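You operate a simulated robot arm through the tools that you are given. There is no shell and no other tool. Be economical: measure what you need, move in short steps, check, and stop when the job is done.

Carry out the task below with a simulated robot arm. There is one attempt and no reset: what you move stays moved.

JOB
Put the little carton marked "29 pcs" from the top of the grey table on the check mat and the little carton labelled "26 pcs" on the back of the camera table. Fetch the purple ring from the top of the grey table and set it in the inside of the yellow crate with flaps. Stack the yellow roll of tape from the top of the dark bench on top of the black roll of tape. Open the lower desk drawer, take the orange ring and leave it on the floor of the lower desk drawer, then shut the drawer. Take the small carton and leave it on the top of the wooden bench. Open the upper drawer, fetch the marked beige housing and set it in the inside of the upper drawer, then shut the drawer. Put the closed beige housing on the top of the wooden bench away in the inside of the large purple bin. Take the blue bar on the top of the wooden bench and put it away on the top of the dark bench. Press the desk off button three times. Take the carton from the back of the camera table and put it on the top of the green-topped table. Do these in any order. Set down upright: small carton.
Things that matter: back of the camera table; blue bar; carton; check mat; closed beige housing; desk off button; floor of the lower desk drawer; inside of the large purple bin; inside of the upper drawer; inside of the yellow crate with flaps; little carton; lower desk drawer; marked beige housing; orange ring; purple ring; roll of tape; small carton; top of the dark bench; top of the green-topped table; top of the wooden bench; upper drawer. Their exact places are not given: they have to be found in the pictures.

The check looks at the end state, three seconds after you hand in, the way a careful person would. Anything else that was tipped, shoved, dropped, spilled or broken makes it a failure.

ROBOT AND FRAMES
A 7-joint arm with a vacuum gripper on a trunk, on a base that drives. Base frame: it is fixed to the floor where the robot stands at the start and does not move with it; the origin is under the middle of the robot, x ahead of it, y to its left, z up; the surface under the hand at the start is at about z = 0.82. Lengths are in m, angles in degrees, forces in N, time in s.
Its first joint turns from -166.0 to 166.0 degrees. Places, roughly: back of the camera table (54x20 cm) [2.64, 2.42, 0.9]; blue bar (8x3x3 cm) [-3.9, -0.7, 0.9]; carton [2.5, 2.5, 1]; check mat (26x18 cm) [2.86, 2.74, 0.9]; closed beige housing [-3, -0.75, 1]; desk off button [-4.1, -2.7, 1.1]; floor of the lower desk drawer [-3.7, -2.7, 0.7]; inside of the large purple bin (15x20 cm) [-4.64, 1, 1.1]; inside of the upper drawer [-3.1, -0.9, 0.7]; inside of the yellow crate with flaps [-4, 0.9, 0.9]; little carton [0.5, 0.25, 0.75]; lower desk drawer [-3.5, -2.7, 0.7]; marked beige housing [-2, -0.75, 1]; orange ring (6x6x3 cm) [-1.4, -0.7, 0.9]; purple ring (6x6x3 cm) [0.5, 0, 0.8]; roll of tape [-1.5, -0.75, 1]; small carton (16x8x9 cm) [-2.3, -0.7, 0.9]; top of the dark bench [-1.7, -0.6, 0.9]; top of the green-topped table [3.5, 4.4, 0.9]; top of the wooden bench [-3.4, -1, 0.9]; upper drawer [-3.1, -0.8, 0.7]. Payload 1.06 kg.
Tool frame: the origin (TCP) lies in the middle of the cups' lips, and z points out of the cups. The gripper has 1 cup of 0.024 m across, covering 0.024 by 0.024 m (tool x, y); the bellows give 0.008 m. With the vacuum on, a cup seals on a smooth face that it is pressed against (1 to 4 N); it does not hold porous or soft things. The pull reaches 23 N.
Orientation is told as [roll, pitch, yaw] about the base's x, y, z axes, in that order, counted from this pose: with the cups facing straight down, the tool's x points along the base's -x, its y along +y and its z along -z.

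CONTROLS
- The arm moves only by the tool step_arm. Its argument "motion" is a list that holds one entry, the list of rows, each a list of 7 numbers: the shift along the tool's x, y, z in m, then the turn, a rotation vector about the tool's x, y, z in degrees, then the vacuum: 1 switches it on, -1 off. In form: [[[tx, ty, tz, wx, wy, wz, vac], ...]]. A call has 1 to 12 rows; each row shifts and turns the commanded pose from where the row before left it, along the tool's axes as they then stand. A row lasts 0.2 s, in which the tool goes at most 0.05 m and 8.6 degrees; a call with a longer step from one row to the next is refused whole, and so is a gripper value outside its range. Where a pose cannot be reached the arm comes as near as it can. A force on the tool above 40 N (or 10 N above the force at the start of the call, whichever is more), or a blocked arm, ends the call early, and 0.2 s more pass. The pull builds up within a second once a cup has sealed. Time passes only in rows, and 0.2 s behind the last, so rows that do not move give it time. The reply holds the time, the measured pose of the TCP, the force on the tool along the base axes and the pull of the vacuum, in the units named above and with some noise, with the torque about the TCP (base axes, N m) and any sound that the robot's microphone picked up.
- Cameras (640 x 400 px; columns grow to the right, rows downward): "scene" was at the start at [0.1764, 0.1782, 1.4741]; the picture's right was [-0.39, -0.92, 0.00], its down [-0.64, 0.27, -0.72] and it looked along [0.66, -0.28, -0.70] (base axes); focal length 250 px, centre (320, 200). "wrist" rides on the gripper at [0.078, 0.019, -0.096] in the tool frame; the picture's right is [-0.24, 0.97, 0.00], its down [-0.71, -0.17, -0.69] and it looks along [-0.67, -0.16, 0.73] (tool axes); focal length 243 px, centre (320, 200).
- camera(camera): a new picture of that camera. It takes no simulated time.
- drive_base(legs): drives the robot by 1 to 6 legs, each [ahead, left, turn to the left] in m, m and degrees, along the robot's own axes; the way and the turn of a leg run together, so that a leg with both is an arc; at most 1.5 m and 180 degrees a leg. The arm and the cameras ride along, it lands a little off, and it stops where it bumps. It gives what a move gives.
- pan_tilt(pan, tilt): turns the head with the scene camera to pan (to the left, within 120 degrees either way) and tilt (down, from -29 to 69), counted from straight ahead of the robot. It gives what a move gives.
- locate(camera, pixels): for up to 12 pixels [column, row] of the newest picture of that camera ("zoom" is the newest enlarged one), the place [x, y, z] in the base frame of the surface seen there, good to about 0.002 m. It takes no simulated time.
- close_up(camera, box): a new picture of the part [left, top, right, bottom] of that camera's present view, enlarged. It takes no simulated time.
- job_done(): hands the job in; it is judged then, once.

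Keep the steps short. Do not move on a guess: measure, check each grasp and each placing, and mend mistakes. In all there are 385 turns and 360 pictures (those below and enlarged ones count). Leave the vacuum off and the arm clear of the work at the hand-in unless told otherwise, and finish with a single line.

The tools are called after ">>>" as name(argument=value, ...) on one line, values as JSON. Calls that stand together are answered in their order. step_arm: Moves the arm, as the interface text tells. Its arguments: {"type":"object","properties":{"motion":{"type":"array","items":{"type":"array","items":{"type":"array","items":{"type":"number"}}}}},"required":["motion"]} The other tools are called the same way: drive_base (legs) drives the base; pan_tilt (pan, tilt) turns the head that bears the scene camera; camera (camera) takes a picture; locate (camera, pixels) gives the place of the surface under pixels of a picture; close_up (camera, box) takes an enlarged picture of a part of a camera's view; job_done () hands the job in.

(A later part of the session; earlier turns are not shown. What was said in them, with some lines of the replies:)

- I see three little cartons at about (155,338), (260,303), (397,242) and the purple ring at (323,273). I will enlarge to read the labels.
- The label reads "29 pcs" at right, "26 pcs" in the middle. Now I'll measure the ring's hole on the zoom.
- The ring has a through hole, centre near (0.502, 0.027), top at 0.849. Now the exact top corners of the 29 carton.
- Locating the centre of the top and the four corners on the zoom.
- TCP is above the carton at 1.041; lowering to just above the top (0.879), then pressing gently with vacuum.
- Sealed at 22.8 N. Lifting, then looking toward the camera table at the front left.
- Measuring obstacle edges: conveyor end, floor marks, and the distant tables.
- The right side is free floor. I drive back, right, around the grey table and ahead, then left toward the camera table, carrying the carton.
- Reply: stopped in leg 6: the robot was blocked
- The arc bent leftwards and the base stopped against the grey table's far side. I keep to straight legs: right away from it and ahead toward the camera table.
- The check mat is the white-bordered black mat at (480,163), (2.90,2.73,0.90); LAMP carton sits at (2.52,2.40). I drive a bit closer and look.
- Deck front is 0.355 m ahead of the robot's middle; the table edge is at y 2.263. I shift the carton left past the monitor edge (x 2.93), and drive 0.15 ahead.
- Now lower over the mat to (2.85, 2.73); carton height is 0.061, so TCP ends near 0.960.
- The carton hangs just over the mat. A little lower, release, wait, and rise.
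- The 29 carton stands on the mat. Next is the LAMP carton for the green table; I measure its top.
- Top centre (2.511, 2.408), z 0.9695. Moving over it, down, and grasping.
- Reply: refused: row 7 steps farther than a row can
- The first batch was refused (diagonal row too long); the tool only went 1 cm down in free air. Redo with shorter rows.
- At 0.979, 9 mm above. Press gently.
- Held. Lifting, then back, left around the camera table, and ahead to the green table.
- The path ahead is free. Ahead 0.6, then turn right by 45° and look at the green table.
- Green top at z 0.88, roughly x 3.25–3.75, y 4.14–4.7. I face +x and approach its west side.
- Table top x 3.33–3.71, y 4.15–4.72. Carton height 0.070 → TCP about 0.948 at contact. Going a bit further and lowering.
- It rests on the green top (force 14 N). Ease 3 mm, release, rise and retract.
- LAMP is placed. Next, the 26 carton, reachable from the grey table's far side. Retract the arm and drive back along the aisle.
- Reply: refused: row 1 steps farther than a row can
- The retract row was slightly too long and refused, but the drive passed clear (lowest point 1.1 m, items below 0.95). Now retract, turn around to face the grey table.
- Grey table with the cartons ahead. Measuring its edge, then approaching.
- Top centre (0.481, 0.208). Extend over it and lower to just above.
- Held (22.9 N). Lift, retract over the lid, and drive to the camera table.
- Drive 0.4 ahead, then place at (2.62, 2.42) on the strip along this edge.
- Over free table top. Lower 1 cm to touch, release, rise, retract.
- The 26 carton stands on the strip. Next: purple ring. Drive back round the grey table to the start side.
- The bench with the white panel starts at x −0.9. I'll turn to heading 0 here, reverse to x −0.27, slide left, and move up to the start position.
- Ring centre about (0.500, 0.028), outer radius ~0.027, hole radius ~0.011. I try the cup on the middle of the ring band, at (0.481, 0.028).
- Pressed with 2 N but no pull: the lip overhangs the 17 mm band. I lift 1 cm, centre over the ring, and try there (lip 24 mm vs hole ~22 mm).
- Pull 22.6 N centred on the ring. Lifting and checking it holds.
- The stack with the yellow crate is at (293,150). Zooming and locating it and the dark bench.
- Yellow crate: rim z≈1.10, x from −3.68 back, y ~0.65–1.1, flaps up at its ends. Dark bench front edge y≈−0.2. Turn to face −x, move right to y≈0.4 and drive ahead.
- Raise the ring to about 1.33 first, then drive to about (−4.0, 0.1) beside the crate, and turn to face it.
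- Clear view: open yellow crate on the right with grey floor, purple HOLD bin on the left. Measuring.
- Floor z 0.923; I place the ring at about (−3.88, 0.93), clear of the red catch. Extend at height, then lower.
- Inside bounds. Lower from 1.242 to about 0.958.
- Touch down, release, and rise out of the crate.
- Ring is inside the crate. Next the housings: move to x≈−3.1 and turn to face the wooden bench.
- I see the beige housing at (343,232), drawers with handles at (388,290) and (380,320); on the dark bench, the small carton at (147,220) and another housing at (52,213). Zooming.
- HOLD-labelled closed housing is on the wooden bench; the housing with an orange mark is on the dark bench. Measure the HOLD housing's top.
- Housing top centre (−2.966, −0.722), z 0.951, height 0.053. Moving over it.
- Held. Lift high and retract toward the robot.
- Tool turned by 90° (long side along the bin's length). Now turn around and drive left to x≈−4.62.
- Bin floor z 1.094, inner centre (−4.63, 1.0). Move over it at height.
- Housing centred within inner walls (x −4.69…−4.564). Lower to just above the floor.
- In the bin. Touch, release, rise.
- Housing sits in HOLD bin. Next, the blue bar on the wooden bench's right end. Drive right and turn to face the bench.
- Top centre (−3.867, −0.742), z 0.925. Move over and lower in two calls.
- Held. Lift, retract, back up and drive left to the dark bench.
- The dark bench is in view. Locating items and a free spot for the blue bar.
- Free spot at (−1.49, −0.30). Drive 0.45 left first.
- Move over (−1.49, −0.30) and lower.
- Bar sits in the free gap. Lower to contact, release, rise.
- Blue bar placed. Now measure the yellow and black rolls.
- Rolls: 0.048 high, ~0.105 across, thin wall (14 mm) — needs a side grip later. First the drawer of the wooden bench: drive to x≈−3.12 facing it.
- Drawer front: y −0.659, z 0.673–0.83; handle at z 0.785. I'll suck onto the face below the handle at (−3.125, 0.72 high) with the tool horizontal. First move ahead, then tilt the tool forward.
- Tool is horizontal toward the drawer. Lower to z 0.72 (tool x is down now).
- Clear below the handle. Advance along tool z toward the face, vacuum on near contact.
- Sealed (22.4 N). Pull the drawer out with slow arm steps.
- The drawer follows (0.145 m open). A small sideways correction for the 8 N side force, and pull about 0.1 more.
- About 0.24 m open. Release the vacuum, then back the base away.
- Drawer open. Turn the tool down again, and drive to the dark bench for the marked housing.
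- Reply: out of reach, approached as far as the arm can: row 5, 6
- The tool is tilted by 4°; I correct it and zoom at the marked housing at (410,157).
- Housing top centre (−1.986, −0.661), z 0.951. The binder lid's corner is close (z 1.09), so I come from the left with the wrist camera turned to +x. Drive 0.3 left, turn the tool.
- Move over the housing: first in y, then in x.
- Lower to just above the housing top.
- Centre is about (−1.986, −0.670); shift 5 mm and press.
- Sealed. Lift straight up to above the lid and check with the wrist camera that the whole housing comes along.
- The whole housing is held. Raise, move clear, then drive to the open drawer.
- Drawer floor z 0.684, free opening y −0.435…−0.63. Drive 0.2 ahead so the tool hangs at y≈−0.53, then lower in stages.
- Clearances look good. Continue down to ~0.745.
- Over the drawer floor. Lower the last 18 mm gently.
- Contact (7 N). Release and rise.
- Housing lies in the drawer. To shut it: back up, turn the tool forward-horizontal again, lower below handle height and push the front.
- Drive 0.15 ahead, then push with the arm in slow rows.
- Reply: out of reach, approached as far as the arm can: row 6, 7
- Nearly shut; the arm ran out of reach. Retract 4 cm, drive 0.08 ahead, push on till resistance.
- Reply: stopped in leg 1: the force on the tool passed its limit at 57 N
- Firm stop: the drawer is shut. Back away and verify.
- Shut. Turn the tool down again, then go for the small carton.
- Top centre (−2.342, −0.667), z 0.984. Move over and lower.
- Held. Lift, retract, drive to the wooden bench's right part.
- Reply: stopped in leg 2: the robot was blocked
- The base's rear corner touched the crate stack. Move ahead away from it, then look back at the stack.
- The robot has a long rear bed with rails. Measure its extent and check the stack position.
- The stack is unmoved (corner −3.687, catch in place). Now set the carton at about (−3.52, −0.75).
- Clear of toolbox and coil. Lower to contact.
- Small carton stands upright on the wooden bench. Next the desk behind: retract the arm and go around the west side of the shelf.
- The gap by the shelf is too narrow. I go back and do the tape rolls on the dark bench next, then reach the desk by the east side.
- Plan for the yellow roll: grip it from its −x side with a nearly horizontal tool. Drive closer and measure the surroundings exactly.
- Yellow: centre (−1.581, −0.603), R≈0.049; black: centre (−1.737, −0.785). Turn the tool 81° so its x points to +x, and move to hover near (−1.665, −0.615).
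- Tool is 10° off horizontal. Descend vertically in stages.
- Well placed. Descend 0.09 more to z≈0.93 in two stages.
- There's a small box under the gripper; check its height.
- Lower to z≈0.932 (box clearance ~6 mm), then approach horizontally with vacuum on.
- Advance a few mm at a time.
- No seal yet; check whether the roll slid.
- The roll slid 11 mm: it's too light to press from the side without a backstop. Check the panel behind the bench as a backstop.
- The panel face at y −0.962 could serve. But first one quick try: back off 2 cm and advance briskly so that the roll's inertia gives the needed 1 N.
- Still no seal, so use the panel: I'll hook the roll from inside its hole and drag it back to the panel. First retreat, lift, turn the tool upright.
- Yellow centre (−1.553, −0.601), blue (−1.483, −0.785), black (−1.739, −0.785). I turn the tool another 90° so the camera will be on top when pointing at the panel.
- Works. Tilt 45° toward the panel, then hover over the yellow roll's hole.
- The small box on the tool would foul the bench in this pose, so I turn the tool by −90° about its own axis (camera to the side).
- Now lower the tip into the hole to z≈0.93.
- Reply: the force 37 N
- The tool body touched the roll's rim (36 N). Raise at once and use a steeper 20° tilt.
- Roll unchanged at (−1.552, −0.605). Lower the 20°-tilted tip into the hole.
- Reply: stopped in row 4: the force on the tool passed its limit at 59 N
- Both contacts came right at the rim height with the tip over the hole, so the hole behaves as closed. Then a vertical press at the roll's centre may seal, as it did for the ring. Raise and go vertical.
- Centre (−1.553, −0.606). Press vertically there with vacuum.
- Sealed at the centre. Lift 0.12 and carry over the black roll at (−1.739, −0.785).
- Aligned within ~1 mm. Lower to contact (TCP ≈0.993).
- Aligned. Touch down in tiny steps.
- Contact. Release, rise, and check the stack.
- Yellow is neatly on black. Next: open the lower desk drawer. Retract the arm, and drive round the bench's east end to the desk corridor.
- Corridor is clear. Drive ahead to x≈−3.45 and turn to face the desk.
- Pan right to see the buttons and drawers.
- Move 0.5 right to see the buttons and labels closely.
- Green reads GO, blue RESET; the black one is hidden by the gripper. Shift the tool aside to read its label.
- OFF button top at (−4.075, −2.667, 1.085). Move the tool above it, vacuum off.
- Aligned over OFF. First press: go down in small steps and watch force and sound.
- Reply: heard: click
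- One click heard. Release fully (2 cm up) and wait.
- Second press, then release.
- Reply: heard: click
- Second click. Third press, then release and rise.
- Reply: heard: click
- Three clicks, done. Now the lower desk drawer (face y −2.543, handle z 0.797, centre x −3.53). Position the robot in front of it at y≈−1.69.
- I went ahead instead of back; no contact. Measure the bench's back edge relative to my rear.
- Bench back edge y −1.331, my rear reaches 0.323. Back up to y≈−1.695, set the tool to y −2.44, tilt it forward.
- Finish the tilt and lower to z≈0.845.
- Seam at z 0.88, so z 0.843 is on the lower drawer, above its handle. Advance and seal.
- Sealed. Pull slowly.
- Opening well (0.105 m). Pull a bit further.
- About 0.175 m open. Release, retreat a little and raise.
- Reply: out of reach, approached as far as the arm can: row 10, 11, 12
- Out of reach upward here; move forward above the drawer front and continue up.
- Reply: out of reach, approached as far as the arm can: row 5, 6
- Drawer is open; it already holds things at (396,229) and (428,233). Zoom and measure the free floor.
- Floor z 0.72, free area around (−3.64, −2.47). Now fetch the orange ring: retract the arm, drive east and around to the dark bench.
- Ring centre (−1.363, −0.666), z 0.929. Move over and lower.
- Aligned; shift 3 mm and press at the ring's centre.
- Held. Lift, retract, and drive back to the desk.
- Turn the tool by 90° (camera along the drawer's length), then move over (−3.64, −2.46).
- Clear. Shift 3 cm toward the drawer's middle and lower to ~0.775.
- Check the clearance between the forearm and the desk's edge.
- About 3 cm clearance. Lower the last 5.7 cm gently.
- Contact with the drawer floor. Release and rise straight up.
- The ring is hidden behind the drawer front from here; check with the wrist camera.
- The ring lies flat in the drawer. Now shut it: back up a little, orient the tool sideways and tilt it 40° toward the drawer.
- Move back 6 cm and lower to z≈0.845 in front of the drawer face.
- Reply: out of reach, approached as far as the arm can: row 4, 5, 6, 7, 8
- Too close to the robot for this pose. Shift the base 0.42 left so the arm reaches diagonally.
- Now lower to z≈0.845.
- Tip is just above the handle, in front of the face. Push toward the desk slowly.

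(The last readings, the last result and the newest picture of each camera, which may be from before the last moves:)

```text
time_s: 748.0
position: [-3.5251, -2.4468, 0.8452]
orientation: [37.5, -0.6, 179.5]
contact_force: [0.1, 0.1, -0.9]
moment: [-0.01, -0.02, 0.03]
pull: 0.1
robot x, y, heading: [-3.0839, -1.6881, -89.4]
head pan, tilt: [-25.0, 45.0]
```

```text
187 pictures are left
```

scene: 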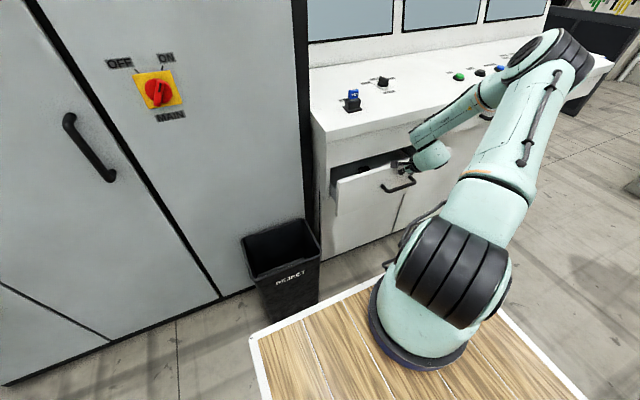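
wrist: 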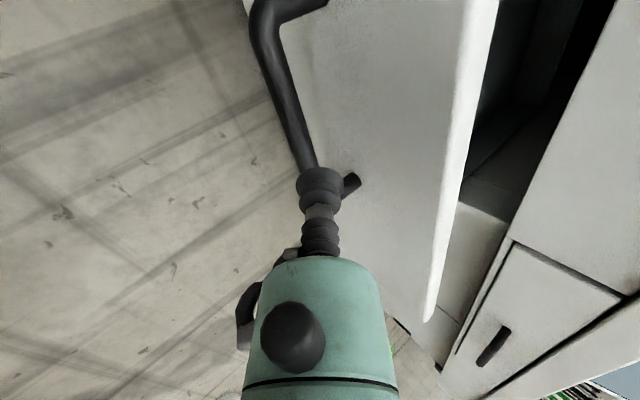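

>>> close_up(camera="scene", box=[310, 60, 510, 220])

>>> locate(camera="scene", pixels=[[412, 132], [430, 120], [470, 98], [445, 130], [490, 105], [400, 140], [408, 122]])

```text
2.50 times, centred on (410, 140) of scene
```

zoom: 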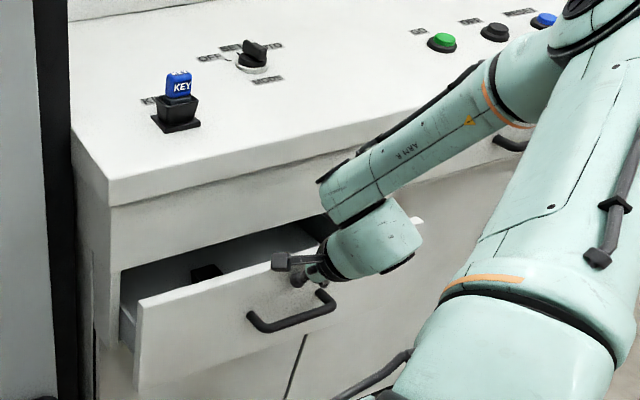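

```text
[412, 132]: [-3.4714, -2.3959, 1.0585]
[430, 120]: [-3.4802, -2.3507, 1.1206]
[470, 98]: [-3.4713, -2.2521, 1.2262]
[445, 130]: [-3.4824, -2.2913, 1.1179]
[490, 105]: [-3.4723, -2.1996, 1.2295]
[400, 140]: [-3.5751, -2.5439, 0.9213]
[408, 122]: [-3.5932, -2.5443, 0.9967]
```

Clear enough (nose ends near y −2.49 vs edge −2.53). Continue pushing.

>>> step_arm(motion=[[[0, 0.0119, 0.0091, 0, 0, 0, -1], [0, 0.0119, 0.0091, 0, 0, 0, -1], [0, 0.0119, 0.0091, 0, 0, 0, -1], [0, 0.0119, 0.0091, 0, 0, 0, -1], [0, 0.0119, 0.0091, 0, 0, 0, -1], [0, 0.0079, 0.0061, 0, 0, 0, -1], [0, 0.004, 0.003, 0, 0, 0, -1]]])

>>> close_up(camera="scene", box=[310, 60, 510, 220])

```text
time_s: 749.6
position: [-3.5187, -2.5151, 0.831]
orientation: [37.8, -3.9, 177.1]
contact_force: [-0.2, 1.6, -0.8]
moment: [-0.02, 0.01, 0.0]
pull: 0.0
out of reach, approached as far as the arm can: row 2, 3, 4
robot x, y, heading: [-3.0796, -1.6947, -89.2]
head pan, tilt: [-25.0, 45.0]
```

```text
2.50 times, centred on (410, 140) of scene
```

zoom: 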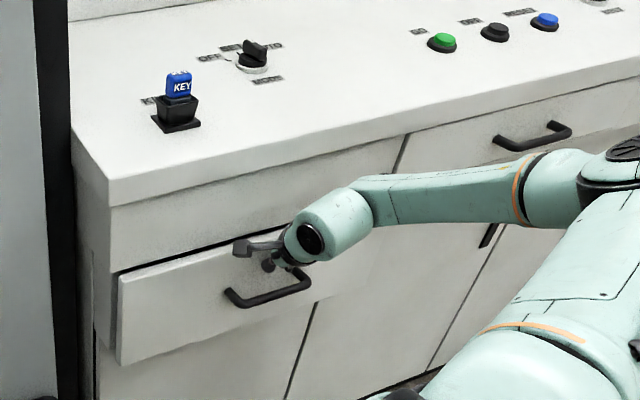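

Nearly shut; about 3 cm remain. Raise slightly and push on.

>>> step_arm(motion=[[[0, 0.0085, -0.011, 0, 0, 0, -1], [0, 0.0079, 0.0061, 0, 0, 0, -1], [0, 0.0079, 0.0061, 0, 0, 0, -1], [0, 0.0079, 0.0061, 0, 0, 0, -1], [0, 0.004, 0.003, 0, 0, 0, -1]]])

>>> close_up(camera="scene", box=[310, 60, 510, 220])

```text
time_s: 750.7
position: [-3.523, -2.5409, 0.8407]
orientation: [37.2, -3.9, 177.0]
contact_force: [0.7, 15.7, 5.1]
moment: [-0.17, 0.01, 0.04]
pull: 0.1
robot x, y, heading: [-3.0825, -1.6932, -89.6]
head pan, tilt: [-25.0, 45.0]
stopped in row 5: the force on the tool passed its limit at 52 N (the readings are from after the stop); the commanded pose is now the measured one
```

```text
2.50 times, centred on (410, 140) of scene
```

zoom: 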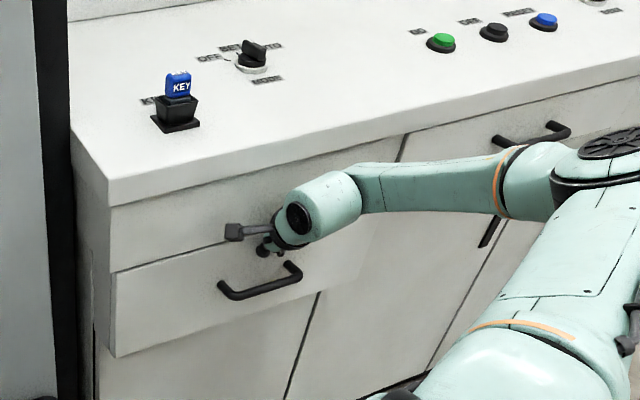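

Firm stop: shut. Back off and raise.

>>> step_arm(motion=[[[0, -0.0119, -0.0091, 0, 0, 0, -1], [0, -0.024, -0.018, 0, 0, 0, -1], [0, -0.024, -0.018, 0, 0, 0, -1], [0, -0.024, -0.018, 0, 0, 0, -1]]])

>>> step_arm(motion=[[[0, 0.0267, -0.0347, 0, 0, 0, -1], [0, 0.0267, -0.0347, 0, 0, 0, -1], [0, 0.0267, -0.0347, 0, 0, 0, -1], [0, 0.0267, -0.0347, 0, 0, 0, -1], [0, 0.0267, -0.0347, 0, 0, 0, -1], [0, 0.0267, -0.0347, 0, 0, 0, -1], [0, 0.0267, -0.0347, 0, 0, 0, -1], [0, 0.0267, -0.0347, 0, 0, 0, -1]]])

>>> camera(camera="scene")

>>> close_up(camera="scene", box=[310, 60, 510, 220])

```text
time_s: 751.7
position: [-3.5152, -2.4387, 0.8417]
orientation: [37.2, -3.9, 177.1]
contact_force: [0.6, 0.2, 0.2]
moment: [-0.02, -0.02, 0.0]
pull: 0.1
robot x, y, heading: [-3.0859, -1.69, -89.2]
head pan, tilt: [-25.0, 45.0]
```

```text
time_s: 753.5
position: [-3.4916, -2.4405, 1.1925]
orientation: [37.3, -3.8, 177.0]
contact_force: [-0.4, 0.3, -0.4]
moment: [0.0, -0.03, 0.01]
pull: 0.0
robot x, y, heading: [-3.0843, -1.6881, -89.4]
head pan, tilt: [-25.0, 45.0]
```

```text
183 pictures are left
```

scene: 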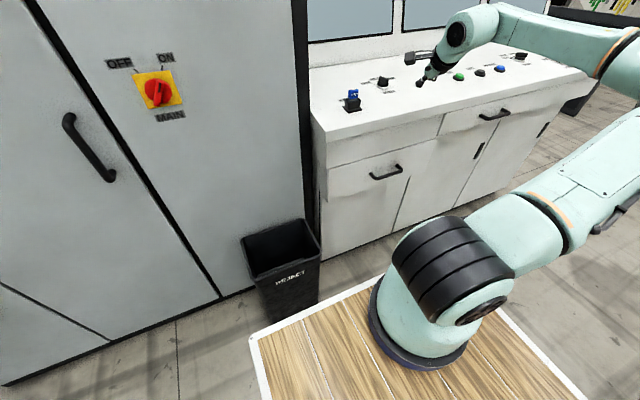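

```text
2.50 times, centred on (410, 140) of scene
```

zoom: 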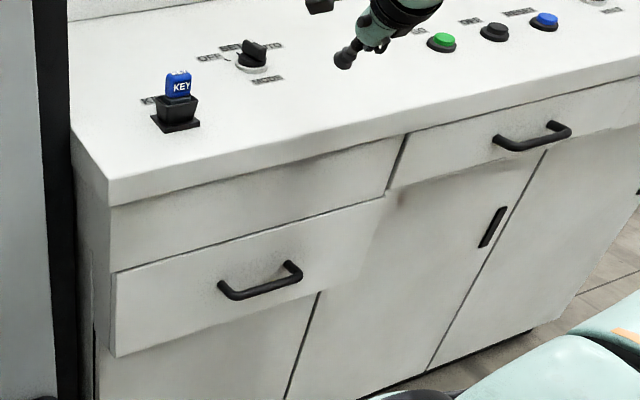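

>>> locate(camera="zoom", pixels=[[180, 280], [330, 240], [250, 200], [260, 290], [345, 60]])

```text
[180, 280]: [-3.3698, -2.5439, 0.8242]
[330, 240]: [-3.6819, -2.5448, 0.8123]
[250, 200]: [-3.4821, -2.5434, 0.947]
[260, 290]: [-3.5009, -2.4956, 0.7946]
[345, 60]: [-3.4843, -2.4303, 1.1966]
```

The drawer is flush (y −2.544). All jobs are done; retract the arm over the free corridor before handing in.

>>> step_arm(motion=[[[0, 0.006, -0.008, 5, 0, 0, -1], [0, -0.03, -0.02, 8, 0, 0, -1], [0, -0.04, -0.01, 8, 0, 0, -1], [0, -0.045, 0, 8, 0, 0, -1], [0, -0.045, 0, 8, 0, 0, -1]]])

>>> camera(camera="scene")

```text
time_s: 754.7
position: [-3.4836, -2.2753, 1.174]
orientation: [0.2, -3.9, 177.1]
contact_force: [-0.6, -0.2, -0.7]
moment: [-0.01, 0.02, 0.01]
pull: 0.1
robot x, y, heading: [-3.0844, -1.6913, -89.3]
head pan, tilt: [-25.0, 45.0]
```

```text
181 pictures are left
```

scene: 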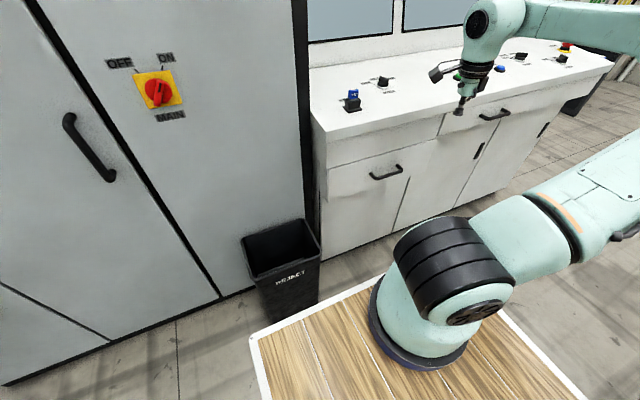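

Everything is placed, both drawers are shut, vacuum off and the arm clear. Handing in.

>>> job_done()

```text
The job is handed in.
```

All eleven jobs are done and handed in: every item was seen in its place or felt to touch down there, both drawers were pushed flush shut, the desk off button clicked three times, and the base bumped the grey table and the crate stack once each without visible harm.
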